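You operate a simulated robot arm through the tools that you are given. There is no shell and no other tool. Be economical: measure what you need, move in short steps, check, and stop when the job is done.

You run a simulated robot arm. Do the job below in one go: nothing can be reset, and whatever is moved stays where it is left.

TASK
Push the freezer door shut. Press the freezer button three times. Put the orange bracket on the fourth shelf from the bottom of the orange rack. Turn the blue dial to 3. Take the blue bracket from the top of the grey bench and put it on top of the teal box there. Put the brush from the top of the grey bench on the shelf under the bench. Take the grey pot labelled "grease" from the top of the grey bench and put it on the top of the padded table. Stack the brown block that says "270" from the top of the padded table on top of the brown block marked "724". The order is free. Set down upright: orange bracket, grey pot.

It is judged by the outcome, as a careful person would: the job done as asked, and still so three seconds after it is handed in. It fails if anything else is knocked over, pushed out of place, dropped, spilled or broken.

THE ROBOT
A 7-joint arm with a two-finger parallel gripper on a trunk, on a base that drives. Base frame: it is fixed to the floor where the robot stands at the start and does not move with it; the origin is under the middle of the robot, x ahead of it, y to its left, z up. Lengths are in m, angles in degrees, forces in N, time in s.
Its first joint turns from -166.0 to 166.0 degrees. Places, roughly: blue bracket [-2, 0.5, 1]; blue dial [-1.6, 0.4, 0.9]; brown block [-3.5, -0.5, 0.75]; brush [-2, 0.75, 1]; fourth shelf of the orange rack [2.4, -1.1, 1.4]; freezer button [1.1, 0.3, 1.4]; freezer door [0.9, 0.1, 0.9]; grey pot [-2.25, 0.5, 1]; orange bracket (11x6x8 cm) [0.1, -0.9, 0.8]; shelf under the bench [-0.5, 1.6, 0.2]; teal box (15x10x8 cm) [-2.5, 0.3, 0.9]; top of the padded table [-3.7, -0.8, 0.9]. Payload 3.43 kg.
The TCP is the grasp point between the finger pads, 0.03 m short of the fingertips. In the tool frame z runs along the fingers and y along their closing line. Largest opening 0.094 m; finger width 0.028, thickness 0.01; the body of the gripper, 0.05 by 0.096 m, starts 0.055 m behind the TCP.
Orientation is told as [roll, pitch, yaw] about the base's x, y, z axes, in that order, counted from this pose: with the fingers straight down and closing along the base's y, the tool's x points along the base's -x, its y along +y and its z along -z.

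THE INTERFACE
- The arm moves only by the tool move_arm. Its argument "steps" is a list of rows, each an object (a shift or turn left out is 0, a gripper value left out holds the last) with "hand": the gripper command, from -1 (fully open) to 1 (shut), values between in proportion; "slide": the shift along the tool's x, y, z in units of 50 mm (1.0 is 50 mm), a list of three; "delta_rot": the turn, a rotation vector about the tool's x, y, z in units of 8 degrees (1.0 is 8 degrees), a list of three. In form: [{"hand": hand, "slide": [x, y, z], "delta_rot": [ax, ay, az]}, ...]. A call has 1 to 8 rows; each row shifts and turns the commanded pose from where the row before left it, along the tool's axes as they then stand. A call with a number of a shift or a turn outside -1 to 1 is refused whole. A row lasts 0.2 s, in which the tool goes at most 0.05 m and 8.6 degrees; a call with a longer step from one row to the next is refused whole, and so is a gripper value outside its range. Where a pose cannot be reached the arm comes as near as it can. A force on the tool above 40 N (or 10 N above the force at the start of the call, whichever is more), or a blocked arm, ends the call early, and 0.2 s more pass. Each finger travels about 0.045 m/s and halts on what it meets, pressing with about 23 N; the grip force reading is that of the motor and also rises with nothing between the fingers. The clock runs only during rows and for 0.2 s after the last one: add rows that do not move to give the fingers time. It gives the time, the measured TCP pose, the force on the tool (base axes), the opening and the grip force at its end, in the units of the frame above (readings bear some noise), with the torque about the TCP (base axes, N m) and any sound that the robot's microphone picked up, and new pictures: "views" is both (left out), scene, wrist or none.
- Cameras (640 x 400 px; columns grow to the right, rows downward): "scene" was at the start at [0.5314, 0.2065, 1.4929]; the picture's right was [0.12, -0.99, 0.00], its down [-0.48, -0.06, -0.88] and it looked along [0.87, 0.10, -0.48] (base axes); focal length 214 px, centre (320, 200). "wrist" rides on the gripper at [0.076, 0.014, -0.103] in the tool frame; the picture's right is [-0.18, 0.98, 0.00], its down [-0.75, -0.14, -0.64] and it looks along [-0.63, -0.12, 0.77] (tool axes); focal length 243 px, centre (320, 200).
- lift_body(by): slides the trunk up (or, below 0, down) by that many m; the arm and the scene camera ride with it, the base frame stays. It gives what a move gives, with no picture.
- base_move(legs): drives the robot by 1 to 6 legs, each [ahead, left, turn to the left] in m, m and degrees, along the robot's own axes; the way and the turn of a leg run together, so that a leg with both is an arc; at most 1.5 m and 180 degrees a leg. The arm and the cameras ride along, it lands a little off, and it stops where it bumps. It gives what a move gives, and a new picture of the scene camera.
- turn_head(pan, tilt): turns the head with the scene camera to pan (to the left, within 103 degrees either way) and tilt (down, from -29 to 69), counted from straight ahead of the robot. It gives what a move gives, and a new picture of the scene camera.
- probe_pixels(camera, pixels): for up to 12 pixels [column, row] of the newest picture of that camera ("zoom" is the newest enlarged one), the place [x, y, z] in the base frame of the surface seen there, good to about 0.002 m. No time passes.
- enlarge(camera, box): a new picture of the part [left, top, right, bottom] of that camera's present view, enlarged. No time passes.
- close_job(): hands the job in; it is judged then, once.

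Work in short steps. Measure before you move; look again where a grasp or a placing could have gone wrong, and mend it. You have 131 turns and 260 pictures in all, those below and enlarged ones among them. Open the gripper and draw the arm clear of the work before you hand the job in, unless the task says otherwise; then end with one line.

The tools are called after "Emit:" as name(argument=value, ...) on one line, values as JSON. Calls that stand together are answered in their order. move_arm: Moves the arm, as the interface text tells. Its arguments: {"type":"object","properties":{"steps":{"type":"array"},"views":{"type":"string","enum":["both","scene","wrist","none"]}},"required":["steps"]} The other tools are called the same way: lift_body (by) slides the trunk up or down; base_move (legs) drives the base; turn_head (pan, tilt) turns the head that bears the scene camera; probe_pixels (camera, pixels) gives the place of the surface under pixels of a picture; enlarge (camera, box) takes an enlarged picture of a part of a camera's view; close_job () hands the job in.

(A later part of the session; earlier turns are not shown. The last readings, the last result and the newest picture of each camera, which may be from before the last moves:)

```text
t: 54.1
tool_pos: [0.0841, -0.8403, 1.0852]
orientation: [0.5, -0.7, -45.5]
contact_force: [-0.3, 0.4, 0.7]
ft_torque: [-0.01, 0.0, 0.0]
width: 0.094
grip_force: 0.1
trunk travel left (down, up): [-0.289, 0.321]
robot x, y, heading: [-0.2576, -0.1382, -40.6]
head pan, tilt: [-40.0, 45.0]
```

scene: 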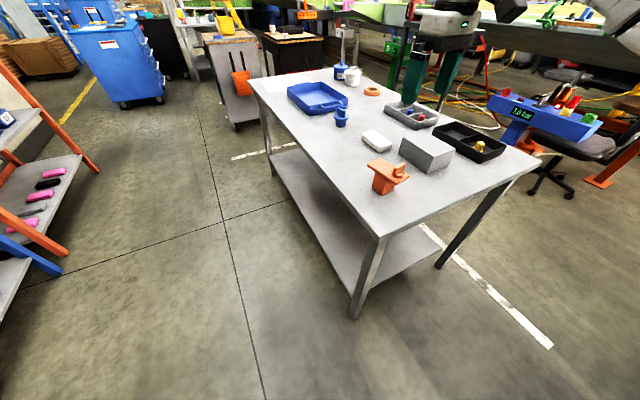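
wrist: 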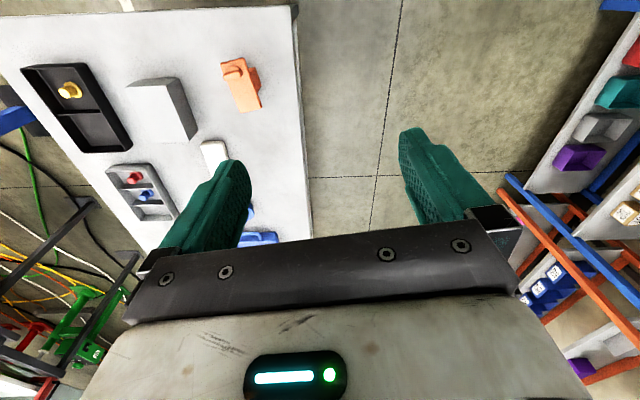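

The tool is 4 cm along the long axis from the grasp point. I shift and descend partway to check in the wrist camera.

Emit:
move_arm(steps=[{"slide": [-0.83, 0.04, 0]}, {"slide": [0, 0, 0.9]}, {"slide": [0, 0, 0.9]}, {"slide": [0, 0, 0.9]}], views="both")

Emit:
probe_pixels(camera="wrist", pixels=[[320, 130], [300, 110], [340, 110], [320, 90]])

```text
t: 55.1
tool_pos: [0.1207, -0.863, 0.9521]
orientation: [0.6, -0.7, -45.5]
contact_force: [0.4, 0.5, 0.3]
ft_torque: [0.01, -0.03, -0.02]
width: 0.094
grip_force: 0.0
out of reach, approached as far as the arm can: row 1
trunk travel left (down, up): [-0.289, 0.321]
robot x, y, heading: [-0.2546, -0.1367, -40.7]
head pan, tilt: [-40.0, 45.0]
```

scene: 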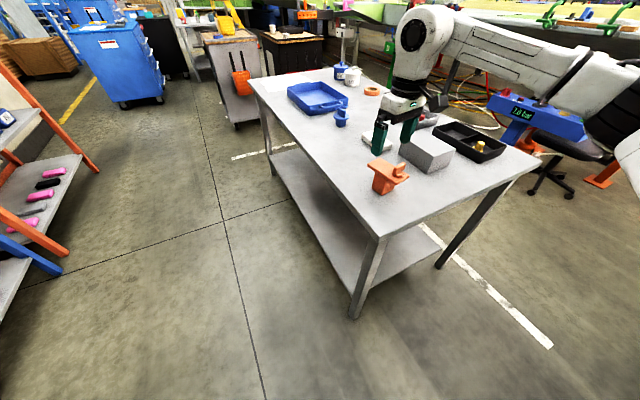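
wrist: 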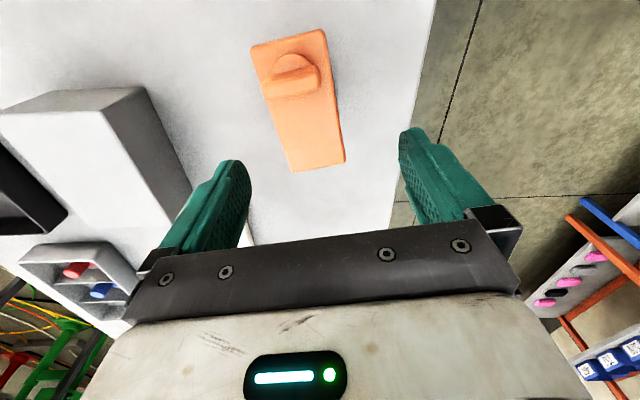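

```text
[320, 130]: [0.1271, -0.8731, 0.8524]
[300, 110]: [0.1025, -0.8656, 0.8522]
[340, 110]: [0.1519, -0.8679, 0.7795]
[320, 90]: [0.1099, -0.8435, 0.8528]
```

The plate lies between the fingers as planned. I shift 7 mm, descend to z 0.838 and close.

Emit:
move_arm(steps=[{"slide": [0, -0.15, 0.6]}, {"slide": [0, 0, 0.8]}, {"slide": [0, 0, 0.6]}, {"slide": [0, 0, 0.28]}, {"hand": 1}, {"hand": 1}, {"hand": 1}, {"hand": 1}], views="wrist")

```text
t: 56.9
tool_pos: [0.1154, -0.8689, 0.8358]
orientation: [0.4, -0.7, -45.5]
contact_force: [-0.6, 0.6, -0.1]
ft_torque: [-0.06, 0.03, -0.02]
width: 0.0605
grip_force: 23.0
trunk travel left (down, up): [-0.289, 0.321]
robot x, y, heading: [-0.2572, -0.1394, -40.6]
head pan, tilt: [-40.0, 45.0]
```

wrist: 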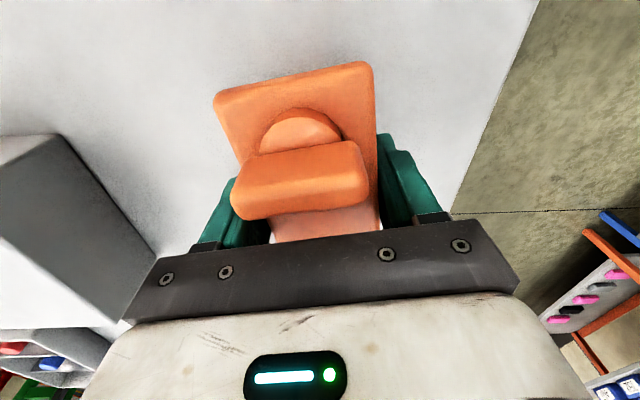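

Gripped at 6 cm width. I lift it and check that it comes along.

Emit:
move_arm(steps=[{"slide": [0, 0, -0.5]}, {"slide": [0, 0, -0.8]}, {"slide": [0, 0, -0.9]}, {"slide": [0, 0, -0.9]}, {"slide": [0, 0, -0.9]}], views="wrist")

Emit:
turn_head(pan=50, tilt=20)

```text
t: 58.1
tool_pos: [0.1146, -0.8693, 1.0132]
orientation: [0.6, -0.7, -45.9]
contact_force: [0.4, -0.2, 0.4]
ft_torque: [-0.03, 0.01, -0.02]
width: 0.0
grip_force: 23.2
out of reach, approached as far as the arm can: row 4
trunk travel left (down, up): [-0.289, 0.321]
robot x, y, heading: [-0.2575, -0.1365, -41.1]
head pan, tilt: [-40.0, 45.0]
```

wrist: 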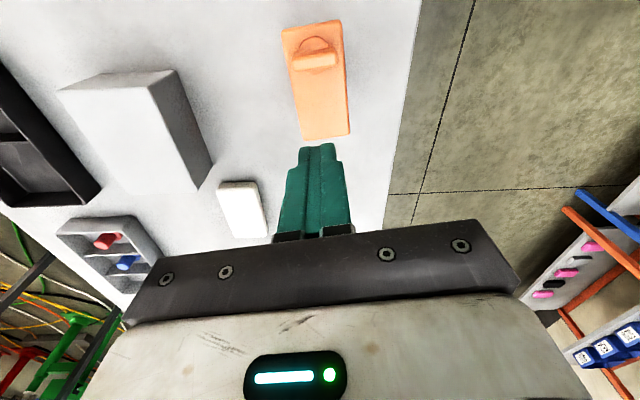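

```text
t: 59.8
tool_pos: [0.1153, -0.8693, 1.0126]
orientation: [0.5, -0.7, -45.8]
contact_force: [-0.2, 0.5, -1.0]
ft_torque: [-0.02, -0.01, 0.0]
width: 0.0
grip_force: 22.8
trunk travel left (down, up): [-0.289, 0.321]
robot x, y, heading: [-0.2586, -0.1353, -40.9]
head pan, tilt: [50.0, 20.0]
```

scene: 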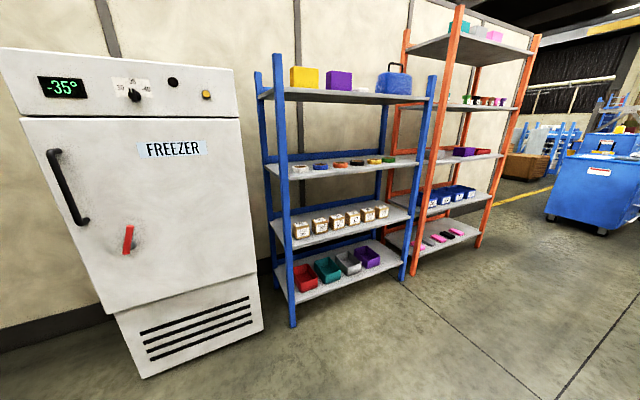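

The fingers are empty: the bracket slipped and stays where it was. I look closely to understand its shape.

Emit:
enlarge(camera="wrist", box=[250, 0, 410, 160])

Emit:
turn_head(pan=-40, tilt=45)

Emit:
enlarge(camera="scene", box=[350, 140, 430, 210])

```text
2.50 times, centred on (330, 80) of wrist
```

zoom: 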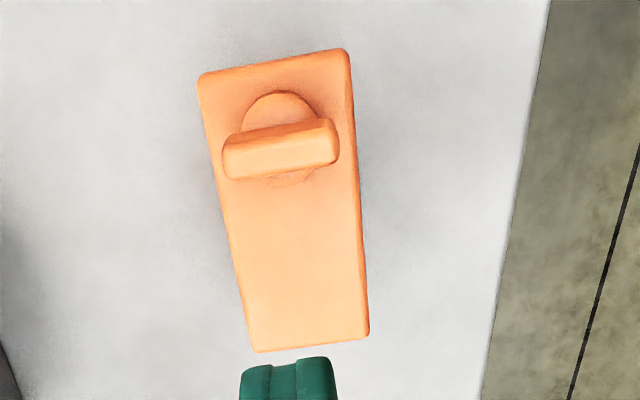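

```text
t: 61.4
tool_pos: [0.116, -0.8705, 1.0115]
orientation: [0.5, -0.7, -45.9]
contact_force: [-0.1, 0.5, 0.3]
ft_torque: [0.0, 0.03, 0.0]
width: 0.0
grip_force: 23.3
trunk travel left (down, up): [-0.289, 0.321]
robot x, y, heading: [-0.2556, -0.1357, -40.7]
head pan, tilt: [-40.0, 45.0]
```

scene: 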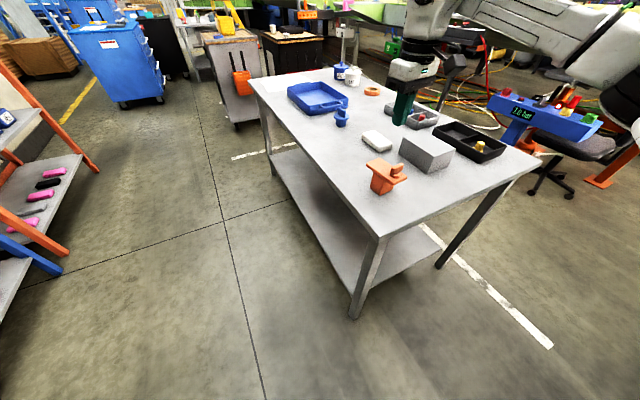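

```text
5.71 times, centred on (390, 175) of scene
```

zoom: 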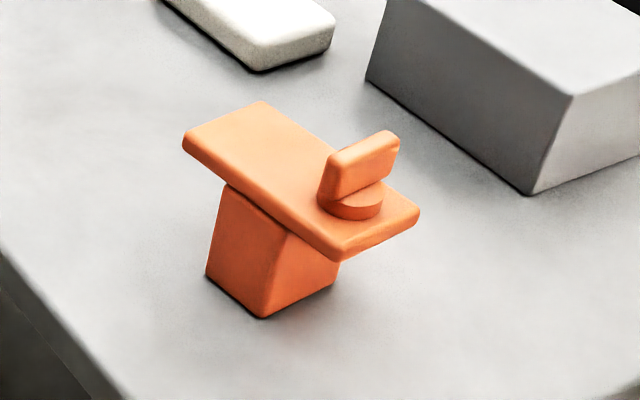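

The stem widens downward, so gripping low squeezed the bracket out. I will grip only the plate's edges at the overhanging end; first I re-measure the plate.

Emit:
probe_pixels(camera="zoom", pixels=[[188, 140], [260, 105], [413, 212], [340, 247], [225, 190], [290, 235], [338, 265], [212, 275], [262, 312], [335, 285], [335, 252], [345, 250]])

```text
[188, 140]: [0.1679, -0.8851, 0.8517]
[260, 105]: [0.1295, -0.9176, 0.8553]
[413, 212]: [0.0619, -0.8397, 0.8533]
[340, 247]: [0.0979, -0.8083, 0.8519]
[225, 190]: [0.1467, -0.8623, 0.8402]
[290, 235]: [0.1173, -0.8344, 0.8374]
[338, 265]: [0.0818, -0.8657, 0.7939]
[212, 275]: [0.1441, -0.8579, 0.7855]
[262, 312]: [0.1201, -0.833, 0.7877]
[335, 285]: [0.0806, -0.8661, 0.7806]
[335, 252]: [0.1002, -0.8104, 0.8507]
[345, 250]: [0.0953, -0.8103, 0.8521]
```

The plate centre is (0.1144,-0.8625), long axis now 131.7°. I grip shallowly there (TCP z 0.863), touching only the plate edges.

Emit:
move_arm(steps=[{"hand": -1, "slide": [0.14, 0.08, 0], "delta_rot": [0, 0, 0.3]}, {}, {}, {}, {"slide": [0, 0, 0.9]}, {"slide": [0, 0, 0.9]}, {"slide": [0, 0, 0.7]}, {"slide": [0, 0, 0.45]}], views="wrist")

Emit:
move_arm(steps=[{"hand": 1}, {"hand": 1}, {"hand": 1}, {"hand": 1}, {"hand": 1}, {"hand": 1}], views="wrist")

```text
t: 63.2
tool_pos: [0.1163, -0.8619, 0.8653]
orientation: [0.5, -0.6, -48.0]
contact_force: [-1.6, -0.4, -0.1]
ft_torque: [0.01, -0.02, 0.0]
width: 0.0939
grip_force: 0.0
trunk travel left (down, up): [-0.289, 0.321]
robot x, y, heading: [-0.2564, -0.1374, -40.8]
head pan, tilt: [-40.0, 45.0]
```

wrist: 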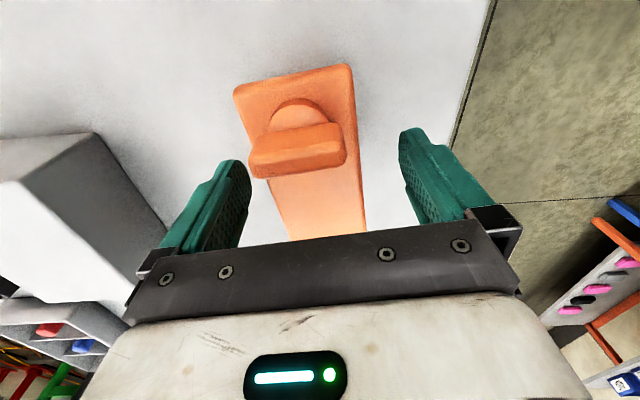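

```text
t: 64.6
tool_pos: [0.1168, -0.8625, 0.866]
orientation: [0.6, -0.8, -47.8]
contact_force: [0.0, 0.2, 0.8]
ft_torque: [-0.08, 0.05, 0.02]
width: 0.0561
grip_force: 23.4
trunk travel left (down, up): [-0.289, 0.321]
robot x, y, heading: [-0.2586, -0.1395, -40.5]
head pan, tilt: [-40.0, 45.0]
```

wrist: 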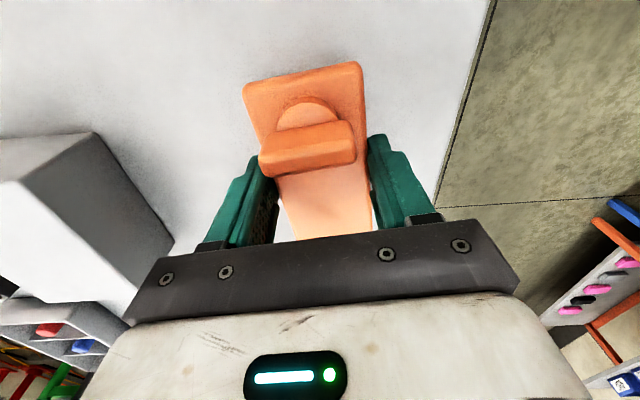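

It now closes on 5.6 cm (less than before), confirming the taper. I lift slowly and check the width.

Emit:
move_arm(steps=[{"slide": [0, 0, -0.2]}, {"slide": [0, 0, -0.3]}, {"slide": [0, 0, -0.5]}, {"slide": [0, 0, -0.5]}], views="wrist")

```text
t: 65.6
tool_pos: [0.1146, -0.8619, 0.9413]
orientation: [0.6, -0.7, -47.9]
contact_force: [-0.6, -0.2, -3.7]
ft_torque: [0.0, 0.02, -0.02]
width: 0.0557
grip_force: 23.3
trunk travel left (down, up): [-0.289, 0.321]
robot x, y, heading: [-0.2568, -0.1393, -40.7]
head pan, tilt: [-40.0, 45.0]
```

wrist: 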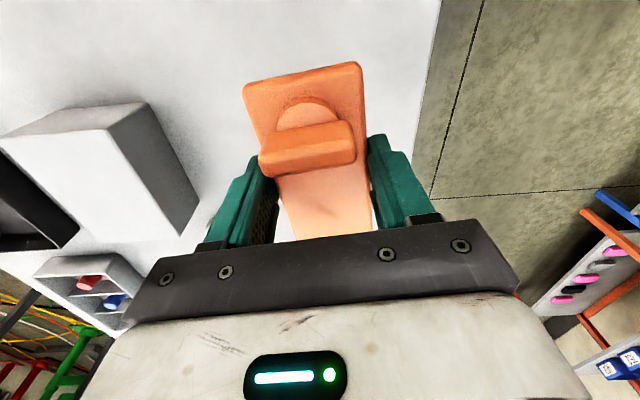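

The bracket is held (3.7 N). I raise the trunk and look toward the orange rack to measure it.

Emit:
lift_body(by=0.3)

Emit:
turn_head(pan=45, tilt=10)

Emit:
enlarge(camera="scene", box=[360, 20, 600, 240])

```text
t: 68.6
tool_pos: [0.1147, -0.8616, 1.2422]
orientation: [0.6, -0.7, -48.0]
contact_force: [-0.4, 0.6, -3.7]
ft_torque: [0.02, -0.01, 0.01]
width: 0.0561
grip_force: 22.7
trunk travel left (down, up): [-0.589, 0.021]
robot x, y, heading: [-0.2535, -0.138, -40.6]
head pan, tilt: [-40.0, 45.0]
```

```text
t: 70.2
tool_pos: [0.115, -0.8605, 1.2416]
orientation: [0.6, -0.7, -47.9]
contact_force: [0.5, -0.5, -3.0]
ft_torque: [0.01, 0.0, 0.02]
width: 0.056
grip_force: 23.0
trunk travel left (down, up): [-0.589, 0.021]
robot x, y, heading: [-0.2555, -0.1383, -40.5]
head pan, tilt: [45.0, 10.0]
```

scene: 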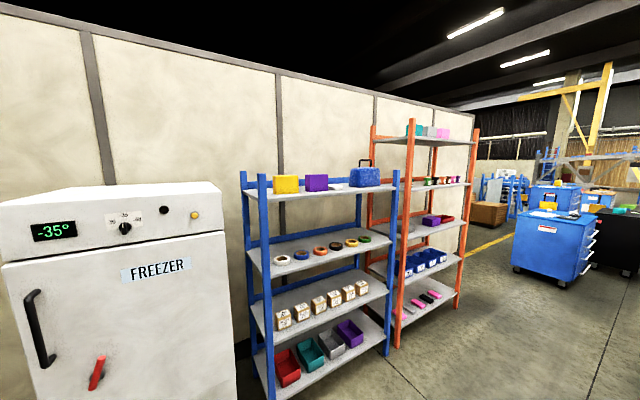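

```text
1.82 times, centred on (480, 130) of scene
```

zoom: 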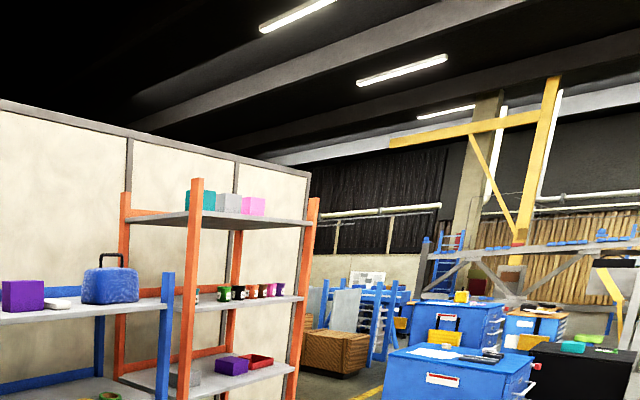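

I measure the orange rack's posts, shelves 3–5 and the objects on shelf 4.

Emit:
probe_pixels(camera="zoom", pixels=[[196, 215], [312, 220], [210, 225], [300, 228], [205, 305], [298, 300], [250, 297], [188, 390], [290, 370], [128, 215], [225, 300], [165, 290]])

Emit:
probe_pixels(camera="scene", pixels=[[409, 200], [472, 200], [395, 290], [458, 260], [450, 293], [395, 325], [245, 180], [395, 185], [390, 340], [270, 380]])

```text
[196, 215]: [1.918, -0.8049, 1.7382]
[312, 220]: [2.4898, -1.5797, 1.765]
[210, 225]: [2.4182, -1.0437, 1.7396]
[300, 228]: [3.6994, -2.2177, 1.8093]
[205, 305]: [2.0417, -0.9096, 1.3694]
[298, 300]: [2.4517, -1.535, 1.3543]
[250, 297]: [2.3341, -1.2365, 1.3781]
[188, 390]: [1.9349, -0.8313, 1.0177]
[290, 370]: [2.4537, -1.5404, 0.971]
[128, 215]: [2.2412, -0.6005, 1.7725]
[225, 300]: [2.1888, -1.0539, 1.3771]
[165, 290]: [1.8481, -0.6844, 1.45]
```

```text
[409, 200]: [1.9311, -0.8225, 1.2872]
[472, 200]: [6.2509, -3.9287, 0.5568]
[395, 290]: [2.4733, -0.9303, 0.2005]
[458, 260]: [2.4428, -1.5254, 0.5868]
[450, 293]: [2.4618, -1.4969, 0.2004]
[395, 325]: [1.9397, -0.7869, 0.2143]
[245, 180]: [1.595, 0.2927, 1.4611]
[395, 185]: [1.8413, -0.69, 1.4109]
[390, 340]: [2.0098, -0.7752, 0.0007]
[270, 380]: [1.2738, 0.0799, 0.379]
```

Shelf 4 is at z 1.378, and shelf 5's underside at about 1.735 leaves too little room for a vertical hand. I will set the bracket back down and regrip with the tool tilted about 60°, so I lower the trunk and set it down.

Emit:
lift_body(by=-0.3)

Emit:
move_arm(steps=[{"slide": [0, 0, 0.6]}, {"slide": [0, 0, 0.5]}, {"slide": [0, 0, 0.3]}, {"slide": [0, 0, 0.12]}, {}], views="none")

```text
t: 73.2
tool_pos: [0.1139, -0.8612, 0.9411]
orientation: [0.5, -0.7, -47.9]
contact_force: [0.3, 0.3, -3.4]
ft_torque: [0.01, 0.01, 0.0]
width: 0.0561
grip_force: 22.8
trunk travel left (down, up): [-0.289, 0.321]
robot x, y, heading: [-0.2552, -0.1387, -40.5]
head pan, tilt: [45.0, 10.0]
```

```text
t: 74.4
tool_pos: [0.1154, -0.8621, 0.8661]
orientation: [0.6, -0.8, -47.9]
contact_force: [0.6, 0.3, -0.4]
ft_torque: [-0.01, 0.06, -0.01]
width: 0.0559
grip_force: 23.1
trunk travel left (down, up): [-0.289, 0.321]
robot x, y, heading: [-0.2546, -0.1376, -40.9]
head pan, tilt: [45.0, 10.0]
```

The table now carries it. I open, rise 0.15 and pitch the tool to about 60°.

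Emit:
move_arm(steps=[{"hand": -1}, {}, {}, {"slide": [0, 0, -0.6]}, {"slide": [0, 0, -0.9]}, {"slide": [0, 0, -0.9]}, {"slide": [0, 0, -0.6], "delta_rot": [0, -0.5, 0]}, {"delta_rot": [0, -1, 0]}], views="none")

Emit:
move_arm(steps=[{"delta_rot": [0, -1, 0]}, {"delta_rot": [0, -1, 0]}, {"delta_rot": [0, -1, 0]}, {"delta_rot": [0, -1, 0]}, {"delta_rot": [0, -1, 0]}, {"delta_rot": [0, -1, 0]}], views="wrist")

Emit:
turn_head(pan=-40, tilt=45)

```text
t: 76.2
tool_pos: [0.1132, -0.8592, 1.016]
orientation: [0.4, -12.7, -48.0]
contact_force: [-0.1, 0.4, -0.2]
ft_torque: [-0.01, -0.04, -0.03]
width: 0.0939
grip_force: 0.1
trunk travel left (down, up): [-0.289, 0.321]
robot x, y, heading: [-0.2563, -0.1359, -40.5]
head pan, tilt: [45.0, 10.0]
```

```text
t: 77.6
tool_pos: [0.1132, -0.8604, 1.0155]
orientation: [1.2, -60.7, -49.0]
contact_force: [-0.2, -0.4, 0.5]
ft_torque: [0.0, 0.02, 0.01]
width: 0.094
grip_force: 0.0
trunk travel left (down, up): [-0.289, 0.321]
robot x, y, heading: [-0.2574, -0.1364, -40.8]
head pan, tilt: [45.0, 10.0]
```

wrist: 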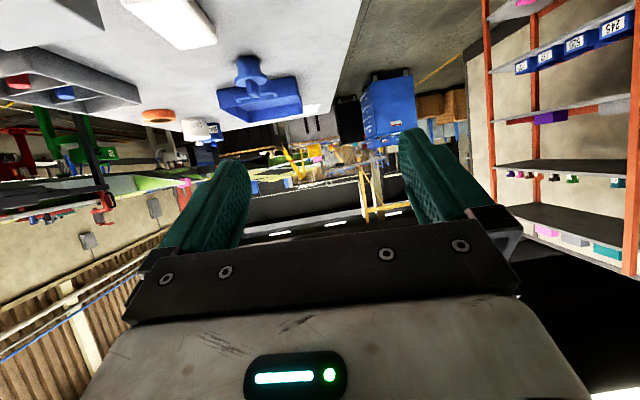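

```text
t: 79.2
tool_pos: [0.1139, -0.8603, 1.0148]
orientation: [1.1, -60.7, -49.0]
contact_force: [-0.3, -0.9, -0.4]
ft_torque: [-0.01, 0.0, 0.0]
width: 0.0941
grip_force: 0.0
trunk travel left (down, up): [-0.289, 0.321]
robot x, y, heading: [-0.2554, -0.1368, -40.5]
head pan, tilt: [-40.0, 45.0]
```

scene: 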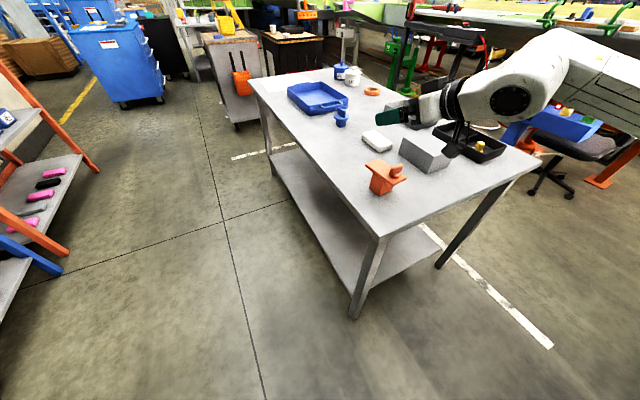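

The tilt is good. I descend straight towards the plate, most of the way, then check.

Emit:
move_arm(steps=[{"slide": [0.715, 0, 0.307]}, {"slide": [0.715, 0, 0.307]}, {"slide": [0.5, 0, 0.215]}], views="wrist")

Emit:
enlarge(camera="scene", box=[340, 120, 480, 220])

```text
t: 80.0
tool_pos: [0.1064, -0.8512, 0.9107]
orientation: [1.1, -60.7, -48.8]
contact_force: [0.7, -0.3, 0.8]
ft_torque: [0.03, -0.01, -0.04]
width: 0.0941
grip_force: 0.1
trunk travel left (down, up): [-0.289, 0.321]
robot x, y, heading: [-0.257, -0.1354, -40.5]
head pan, tilt: [-40.0, 45.0]
```

wrist: 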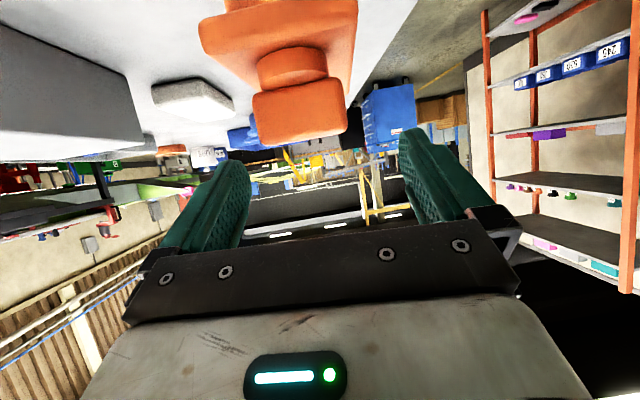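

```text
4.00 times, centred on (410, 170) of scene
```

zoom: 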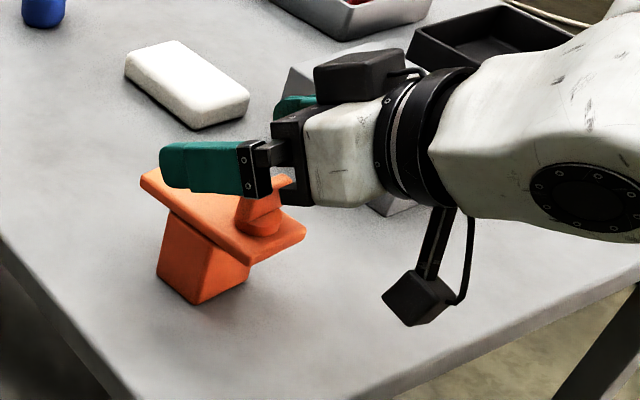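

The fingers straddle the plate with the palm clear of the knob. I lower the last 5 cm and close.

Emit:
move_arm(steps=[{"slide": [0.5, 0, 0.22]}, {"slide": [0.43, 0, 0.19]}, {"hand": 1}, {}, {}, {}, {}], views="both")

Emit:
enlarge(camera="scene", box=[340, 120, 480, 220])

```text
t: 81.6
tool_pos: [0.1048, -0.8467, 0.8601]
orientation: [1.1, -60.8, -48.9]
contact_force: [-0.2, -0.6, -0.5]
ft_torque: [0.0, 0.08, -0.01]
width: 0.0598
grip_force: 23.6
trunk travel left (down, up): [-0.289, 0.321]
robot x, y, heading: [-0.253, -0.1372, -40.5]
head pan, tilt: [-40.0, 45.0]
```

scene: 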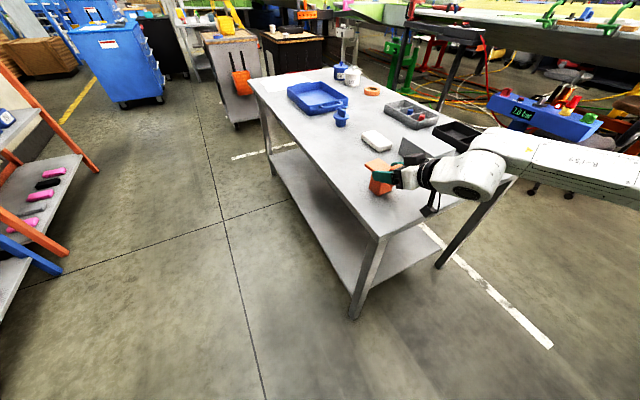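
wrist: 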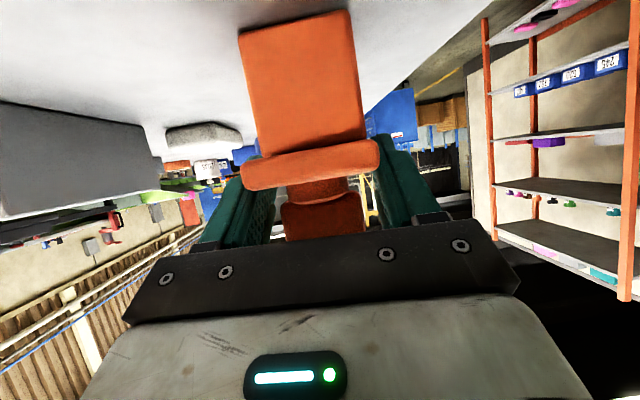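

```text
4.00 times, centred on (410, 170) of scene
```

zoom: 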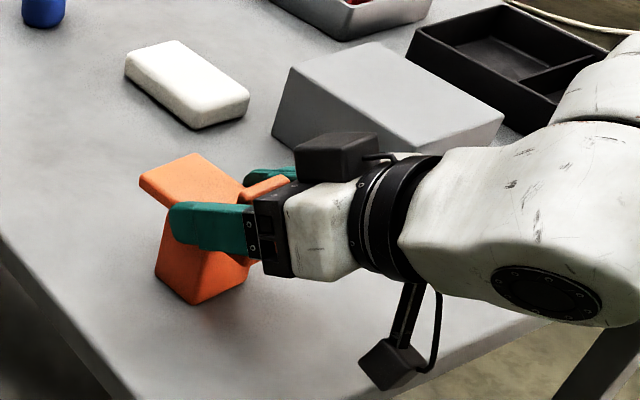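

The grip is on the plate at 6.0 cm. I lift gently 4 cm and check that it holds level.

Emit:
move_arm(steps=[{"slide": [-0.17, 0, -0.1]}, {"slide": [-0.35, 0, -0.2]}, {"slide": [-0.35, 0, -0.2]}, {}], views="wrist")

Emit:
enlarge(camera="scene", box=[340, 120, 480, 220])

```text
t: 82.6
tool_pos: [0.1061, -0.8477, 0.9124]
orientation: [1.2, -60.8, -48.9]
contact_force: [0.2, 0.1, -3.3]
ft_torque: [0.06, 0.01, -0.01]
width: 0.06
grip_force: 22.7
trunk travel left (down, up): [-0.289, 0.321]
robot x, y, heading: [-0.2564, -0.1404, -40.6]
head pan, tilt: [-40.0, 45.0]
```

wrist: 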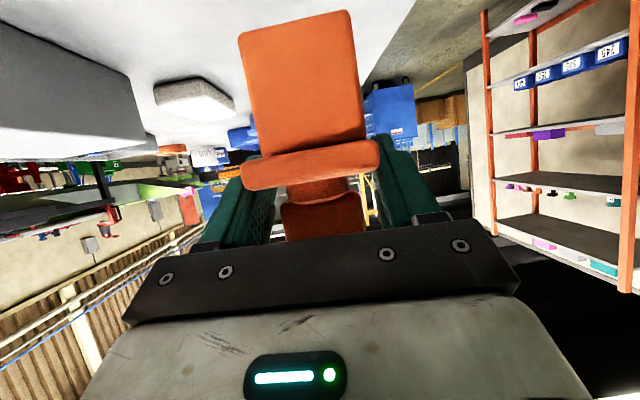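

```text
4.00 times, centred on (410, 170) of scene
```

zoom: 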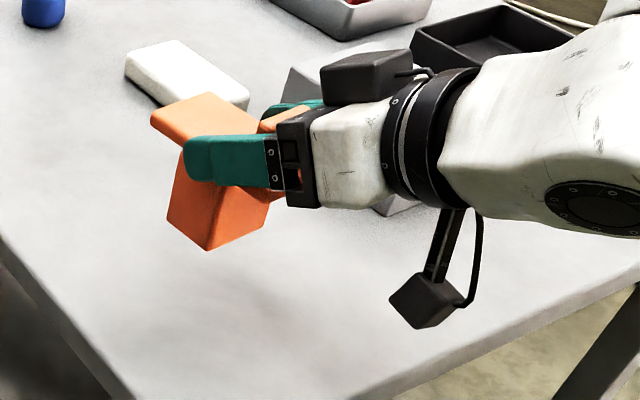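

The bracket hangs level. I raise the trunk 0.3 and measure the table edge for planning the drive along the aisle.

Emit:
probe_pixels(camera="scene", pixels=[[378, 235], [250, 80], [343, 68], [535, 157], [270, 150], [245, 125]])

Emit:
lift_body(by=0.32)

Emit:
base_move(legs=[[0, 0.25, 0], [0, 0, 84]])

```text
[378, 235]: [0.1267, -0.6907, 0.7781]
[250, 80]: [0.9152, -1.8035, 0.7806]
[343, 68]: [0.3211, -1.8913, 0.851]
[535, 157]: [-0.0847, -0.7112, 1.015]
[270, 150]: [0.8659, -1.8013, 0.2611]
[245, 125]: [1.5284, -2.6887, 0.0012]
```

```text
t: 85.8
tool_pos: [0.1042, -0.8466, 1.2326]
orientation: [1.1, -60.7, -48.9]
contact_force: [0.3, -0.1, -3.5]
ft_torque: [0.04, 0.05, -0.04]
width: 0.0601
grip_force: 22.9
trunk travel left (down, up): [-0.609, 0.001]
robot x, y, heading: [-0.2567, -0.14, -40.4]
head pan, tilt: [-40.0, 45.0]
```

```text
t: 91.2
tool_pos: [0.6514, 0.344, 1.2325]
orientation: [1.1, -60.7, 35.5]
contact_force: [0.2, 0.0, -3.8]
ft_torque: [-0.1, 0.05, -0.03]
width: 0.0602
grip_force: 23.2
trunk travel left (down, up): [-0.609, 0.001]
robot x, y, heading: [-0.0915, 0.0537, 43.4]
head pan, tilt: [-40.0, 45.0]
```

scene: 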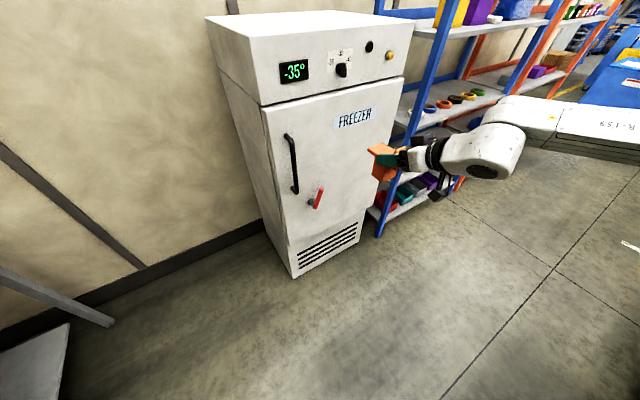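

The robot faces the racks. I strafe right along the aisle, keeping about 10 cm clearance to the blue rack.

Emit:
base_move(legs=[[-0.04, -1.2, 0]])

Emit:
turn_head(pan=-35, tilt=15)

```text
t: 97.2
tool_pos: [1.4352, -0.5666, 1.2332]
orientation: [1.0, -60.8, 34.2]
contact_force: [0.5, 1.4, -3.2]
ft_torque: [-0.06, 0.04, 0.0]
width: 0.0602
grip_force: 23.1
trunk travel left (down, up): [-0.609, 0.001]
robot x, y, heading: [0.6864, -0.8395, 42.5]
head pan, tilt: [-40.0, 45.0]
```

scene: 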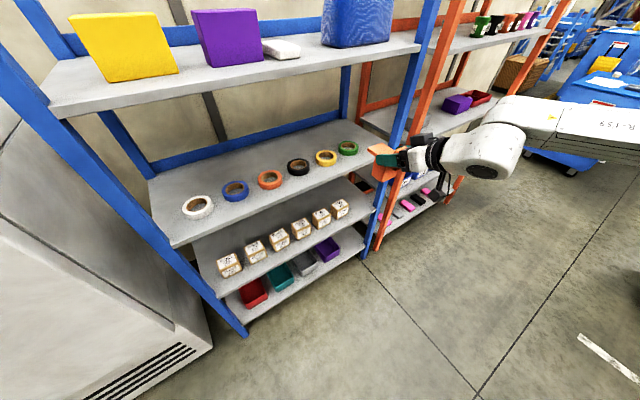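

```text
t: 98.2
tool_pos: [1.4354, -0.5666, 1.2322]
orientation: [1.1, -60.7, 34.0]
contact_force: [0.2, 0.0, -3.4]
ft_torque: [-0.07, 0.05, 0.02]
width: 0.0598
grip_force: 23.1
trunk travel left (down, up): [-0.609, 0.001]
robot x, y, heading: [0.6872, -0.8373, 42.6]
head pan, tilt: [-35.0, 15.0]
```

scene: 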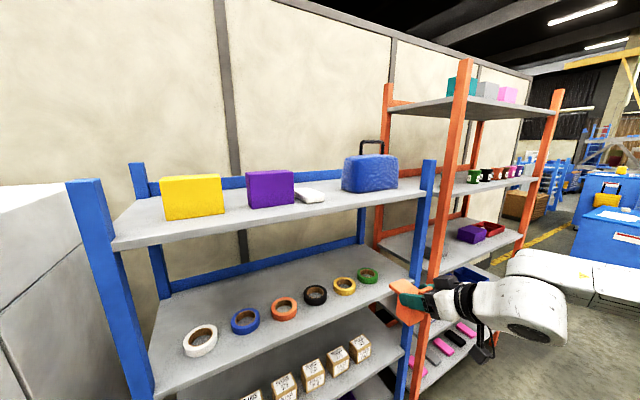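

I enlarge shelf 4 of the orange rack to find a free place.

Emit:
enlarge(camera="scene", box=[420, 60, 580, 260])

Emit:
probe_pixels(camera="zoom", pixels=[[217, 232], [265, 222], [300, 222], [255, 255], [300, 250], [370, 238], [390, 205], [200, 260], [230, 150], [350, 175], [420, 180], [300, 162]])

```text
2.00 times, centred on (500, 160) of scene
```

zoom: 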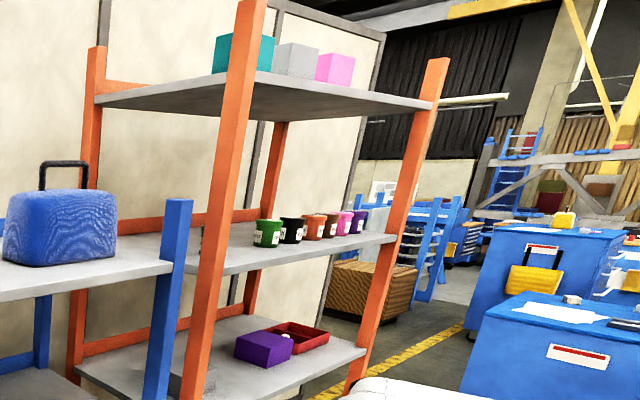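

```text
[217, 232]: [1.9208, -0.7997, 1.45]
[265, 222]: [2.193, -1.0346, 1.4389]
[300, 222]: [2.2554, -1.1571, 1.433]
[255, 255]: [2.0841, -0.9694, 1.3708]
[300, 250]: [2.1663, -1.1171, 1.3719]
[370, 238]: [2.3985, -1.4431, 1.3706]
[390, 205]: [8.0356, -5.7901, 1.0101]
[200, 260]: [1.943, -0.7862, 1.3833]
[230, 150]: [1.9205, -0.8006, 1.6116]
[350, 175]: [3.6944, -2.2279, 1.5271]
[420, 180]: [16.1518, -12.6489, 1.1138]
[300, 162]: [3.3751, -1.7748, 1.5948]
```

Left of the green spool shelf 4 is free (28 cm wide). I raise the tool 0.27 to clear shelf 4, still in front of the racks.

Emit:
move_arm(steps=[{"slide": [-0.78, 0, -0.44]}, {"slide": [-0.78, 0, -0.44]}, {"slide": [-0.78, 0, -0.44]}, {"slide": [-0.78, 0, -0.44]}, {"slide": [-0.78, 0, -0.44]}, {"slide": [-0.78, 0, -0.44]}], views="none")

Emit:
base_move(legs=[[0, 0, 2], [-0.06, -0.64, 0]])

```text
t: 99.6
tool_pos: [1.4345, -0.5662, 1.4995]
orientation: [1.2, -60.5, 34.1]
contact_force: [-0.8, -0.3, -3.5]
ft_torque: [-0.07, 0.06, 0.05]
width: 0.0601
grip_force: 22.7
trunk travel left (down, up): [-0.609, 0.001]
robot x, y, heading: [0.6911, -0.8384, 42.6]
head pan, tilt: [-35.0, 15.0]
```

```text
t: 103.6
tool_pos: [1.8482, -1.0493, 1.4995]
orientation: [1.0, -60.7, 36.7]
contact_force: [0.4, 0.2, -3.0]
ft_torque: [-0.07, 0.01, 0.01]
width: 0.0603
grip_force: 23.3
trunk travel left (down, up): [-0.609, 0.001]
robot x, y, heading: [1.1143, -1.3537, 44.8]
head pan, tilt: [-35.0, 15.0]
```

scene: 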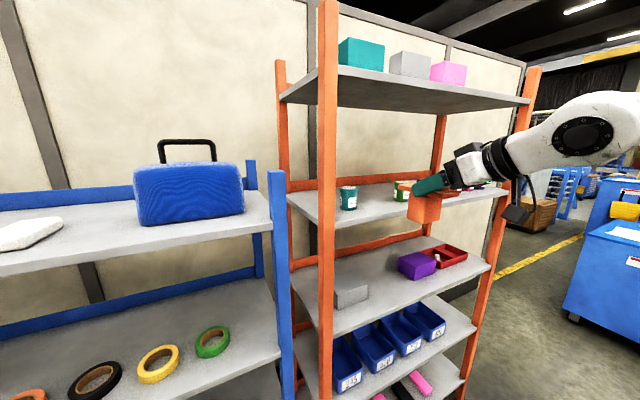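

Another teal spool shows at (348,197). I enlarge shelf 4 and measure the free gaps again.

Emit:
enlarge(camera="scene", box=[280, 140, 520, 240])

Emit:
probe_pixels(camera="scene", pixels=[[348, 199], [348, 210], [402, 192], [310, 190], [360, 222], [375, 200], [395, 217], [327, 200], [335, 225], [297, 195]])

```text
2.67 times, centred on (400, 190) of scene
```

zoom: 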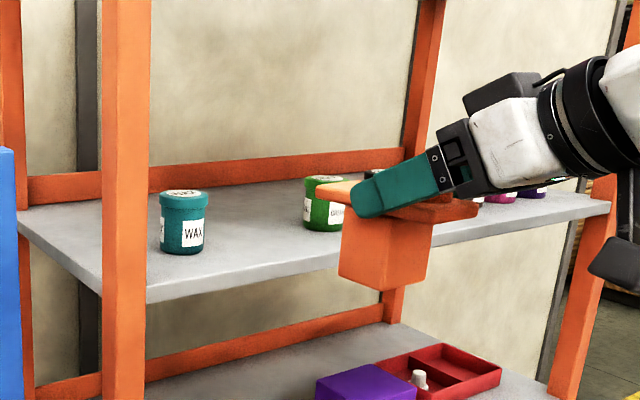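

```text
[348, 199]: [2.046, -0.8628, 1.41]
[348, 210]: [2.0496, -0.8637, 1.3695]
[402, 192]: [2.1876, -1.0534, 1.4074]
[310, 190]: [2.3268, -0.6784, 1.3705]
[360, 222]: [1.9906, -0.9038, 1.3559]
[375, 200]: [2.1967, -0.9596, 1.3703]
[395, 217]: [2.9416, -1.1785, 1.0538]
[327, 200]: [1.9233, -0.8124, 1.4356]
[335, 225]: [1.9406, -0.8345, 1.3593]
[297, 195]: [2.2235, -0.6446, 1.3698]
```

The gap between the WAX pot (a=1.92) and the green one (a=2.155) is 19 cm; its middle suits the bracket. I shift the base 9 cm right and 15 cm forward.

Emit:
base_move(legs=[[0.0, -0.1, 0], [0.136, -0.01, 0]])

```text
t: 105.7
tool_pos: [2.0201, -1.0276, 1.4995]
orientation: [1.1, -60.7, 36.8]
contact_force: [-0.3, 0.5, -3.0]
ft_torque: [-0.05, 0.05, 0.01]
width: 0.0601
grip_force: 22.9
trunk travel left (down, up): [-0.609, 0.001]
robot x, y, heading: [1.2836, -1.3363, 44.9]
head pan, tilt: [-35.0, 15.0]
```

scene: 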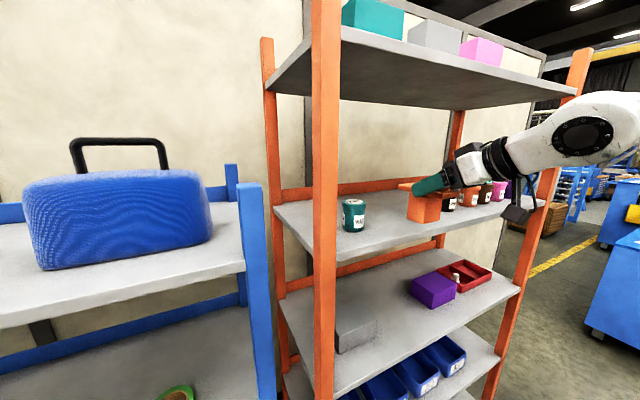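

The tool is centred on the gap (a=2.034). I move forward 10 cm level over the shelf.

Emit:
move_arm(steps=[{"slide": [-0.33, 0, 0.58]}, {"slide": [-0.33, 0, 0.58]}, {"slide": [-0.32, 0, 0.58]}], views="both")

Emit:
enlarge(camera="scene", box=[330, 130, 530, 250])

```text
t: 106.5
tool_pos: [2.1011, -0.965, 1.4986]
orientation: [1.2, -60.6, 36.7]
contact_force: [0.2, -0.9, -3.0]
ft_torque: [-0.01, 0.04, -0.03]
width: 0.06
grip_force: 23.3
trunk travel left (down, up): [-0.609, 0.001]
robot x, y, heading: [1.2838, -1.3338, 44.9]
head pan, tilt: [-35.0, 15.0]
```

scene: 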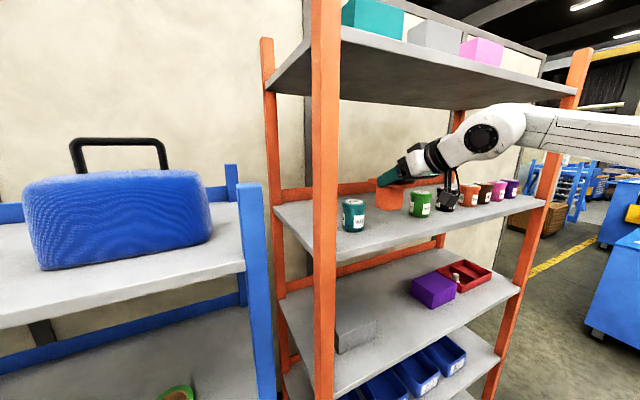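
wrist: 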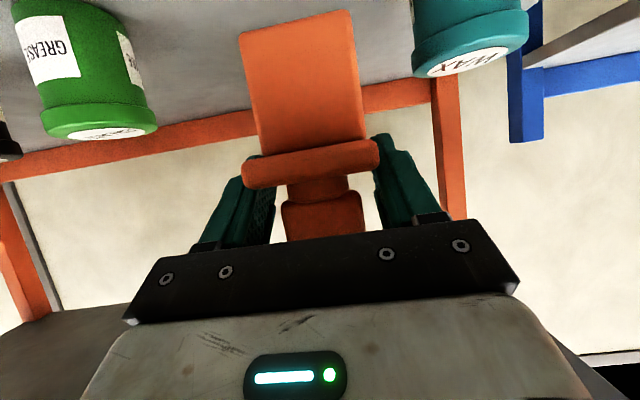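

```text
3.20 times, centred on (430, 190) of scene
```

zoom: 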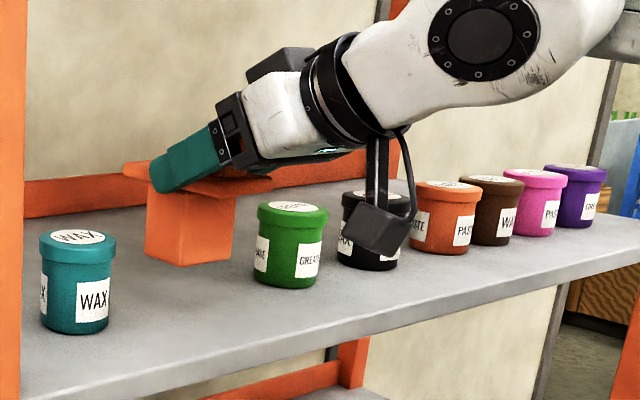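

Clear on both sides of the pots. I lower 4.8 cm to set it on the shelf.

Emit:
move_arm(steps=[{"slide": [0.4, 0, 0.22]}, {"slide": [0.25, 0, 0.14]}, {"slide": [0.16, 0, 0.09]}, {}], views="none")

Emit:
enlarge(camera="scene", box=[330, 130, 530, 250])

```text
t: 107.5
tool_pos: [2.0989, -0.966, 1.4529]
orientation: [1.1, -60.7, 36.8]
contact_force: [0.0, -0.1, -2.6]
ft_torque: [-0.01, 0.07, -0.01]
width: 0.0598
grip_force: 22.7
trunk travel left (down, up): [-0.609, 0.001]
robot x, y, heading: [1.2864, -1.3341, 45.0]
head pan, tilt: [-35.0, 15.0]
```

```text
3.20 times, centred on (430, 190) of scene
```

zoom: 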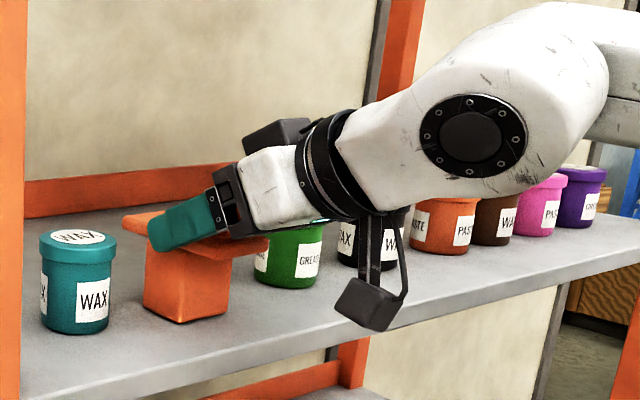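

Almost touching (2.6 N still carried). I lower 3 mm more.

Emit:
move_arm(steps=[{"slide": [0.035, 0, 0.02]}, {"slide": [0.02, 0, 0.01]}, {}], views="none")

```text
t: 108.3
tool_pos: [2.0986, -0.966, 1.4508]
orientation: [1.0, -60.9, 36.9]
contact_force: [1.8, 1.5, 11.3]
ft_torque: [0.14, -0.47, -0.01]
width: 0.06
grip_force: 22.8
trunk travel left (down, up): [-0.609, 0.001]
robot x, y, heading: [1.2872, -1.3332, 44.7]
head pan, tilt: [-35.0, 15.0]
```

It stands on the shelf. I ease off 1 mm, open, rise and withdraw.

Emit:
move_arm(steps=[{"slide": [-0.017, 0, -0.01]}, {"hand": -1}, {}, {}, {"slide": [-0.35, 0, -0.2]}, {"slide": [-0.35, 0, -0.2]}, {"slide": [-0.35, 0, -0.2]}], views="wrist")

Emit:
move_arm(steps=[{"slide": [0.45, 0, -0.8]}, {"slide": [0.45, 0, -0.8]}, {"slide": [0.45, 0, -0.8]}, {"slide": [0.45, 0, -0.8]}], views="scene")

Emit:
enlarge(camera="scene", box=[330, 130, 530, 250])

```text
t: 109.9
tool_pos: [2.0998, -0.969, 1.5114]
orientation: [1.1, -60.6, 37.0]
contact_force: [-0.3, -0.5, 0.0]
ft_torque: [0.0, 0.0, -0.02]
width: 0.0939
grip_force: 0.0
trunk travel left (down, up): [-0.609, 0.001]
robot x, y, heading: [1.2903, -1.3332, 45.0]
head pan, tilt: [-35.0, 15.0]
```

wrist: 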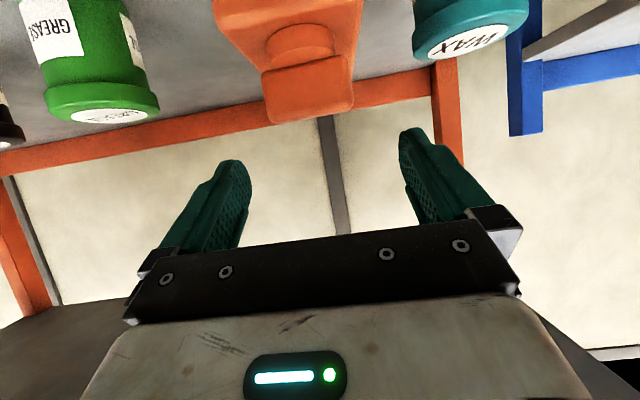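

```text
t: 110.9
tool_pos: [1.9555, -1.0829, 1.5082]
orientation: [1.1, -60.7, 36.8]
contact_force: [0.4, 0.2, -0.3]
ft_torque: [0.0, 0.0, 0.03]
width: 0.094
grip_force: 0.0
trunk travel left (down, up): [-0.609, 0.001]
robot x, y, heading: [1.2858, -1.3371, 45.1]
head pan, tilt: [-35.0, 15.0]
```

scene: 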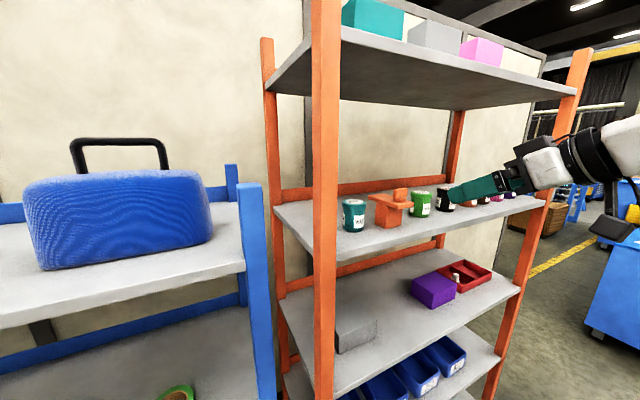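

```text
3.20 times, centred on (430, 190) of scene
```

zoom: 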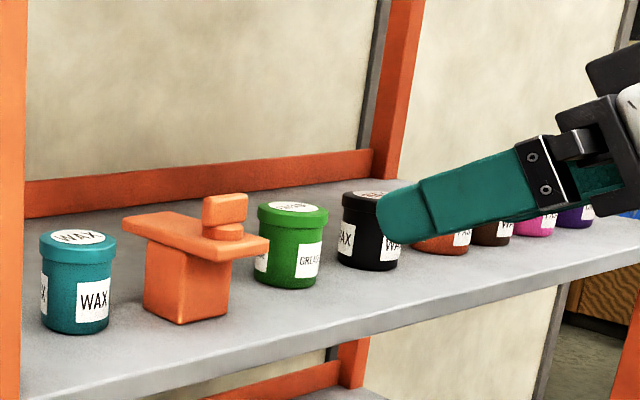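

The bracket stands upright on shelf 4 with its neighbours undisturbed. I back off and strafe left along the aisle the way I came.

Emit:
base_move(legs=[[-0.17, 0.02, 0], [0.14, 1.1, 0], [0.05, 1.0, 0]])

Emit:
move_arm(steps=[{"delta_rot": [0, 1, 0]}, {"delta_rot": [0, 1, 0]}, {"delta_rot": [0, 1, 0]}, {"delta_rot": [0, 1, 0]}, {"delta_rot": [0, 1, 0]}, {"delta_rot": [0, 1, 0]}, {"delta_rot": [0, 1, 0]}, {"delta_rot": [0, 0.6, 0]}], views="none")

```text
t: 122.5
tool_pos: [0.4932, 0.4607, 1.5076]
orientation: [1.2, -60.6, 35.4]
contact_force: [0.3, -0.7, -0.3]
ft_torque: [-0.03, 0.01, 0.04]
width: 0.094
grip_force: 0.0
trunk travel left (down, up): [-0.609, 0.001]
robot x, y, heading: [-0.1823, 0.2253, 43.8]
head pan, tilt: [-35.0, 15.0]
```

scene: 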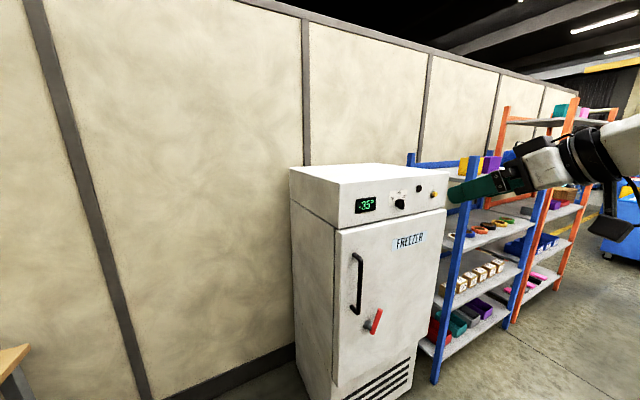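

```text
t: 124.3
tool_pos: [0.494, 0.4606, 1.5078]
orientation: [0.5, 0.4, 36.4]
contact_force: [0.6, 0.1, -0.4]
ft_torque: [0.02, 0.0, 0.01]
width: 0.0941
grip_force: 0.0
trunk travel left (down, up): [-0.609, 0.001]
robot x, y, heading: [-0.1826, 0.2237, 43.9]
head pan, tilt: [-35.0, 15.0]
```

The tool is vertical again. I look to the left/back to see the benches before turning.

Emit:
turn_head(pan=75, tilt=25)

```text
t: 126.2
tool_pos: [0.4934, 0.4598, 1.5083]
orientation: [0.6, 0.1, 36.5]
contact_force: [-0.1, 0.2, -0.5]
ft_torque: [-0.02, -0.04, 0.02]
width: 0.0941
grip_force: 0.0
trunk travel left (down, up): [-0.609, 0.001]
robot x, y, heading: [-0.1833, 0.2244, 43.6]
head pan, tilt: [75.0, 25.0]
```

scene: 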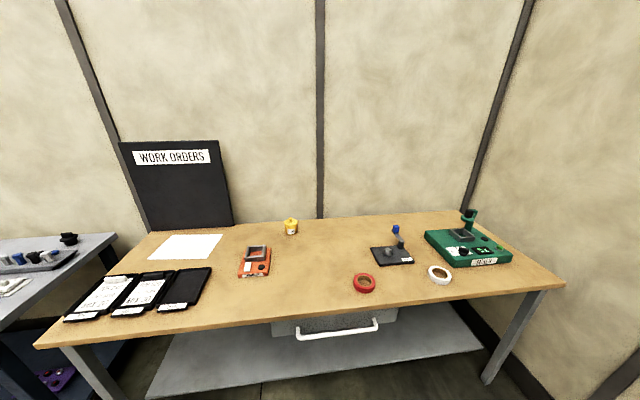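

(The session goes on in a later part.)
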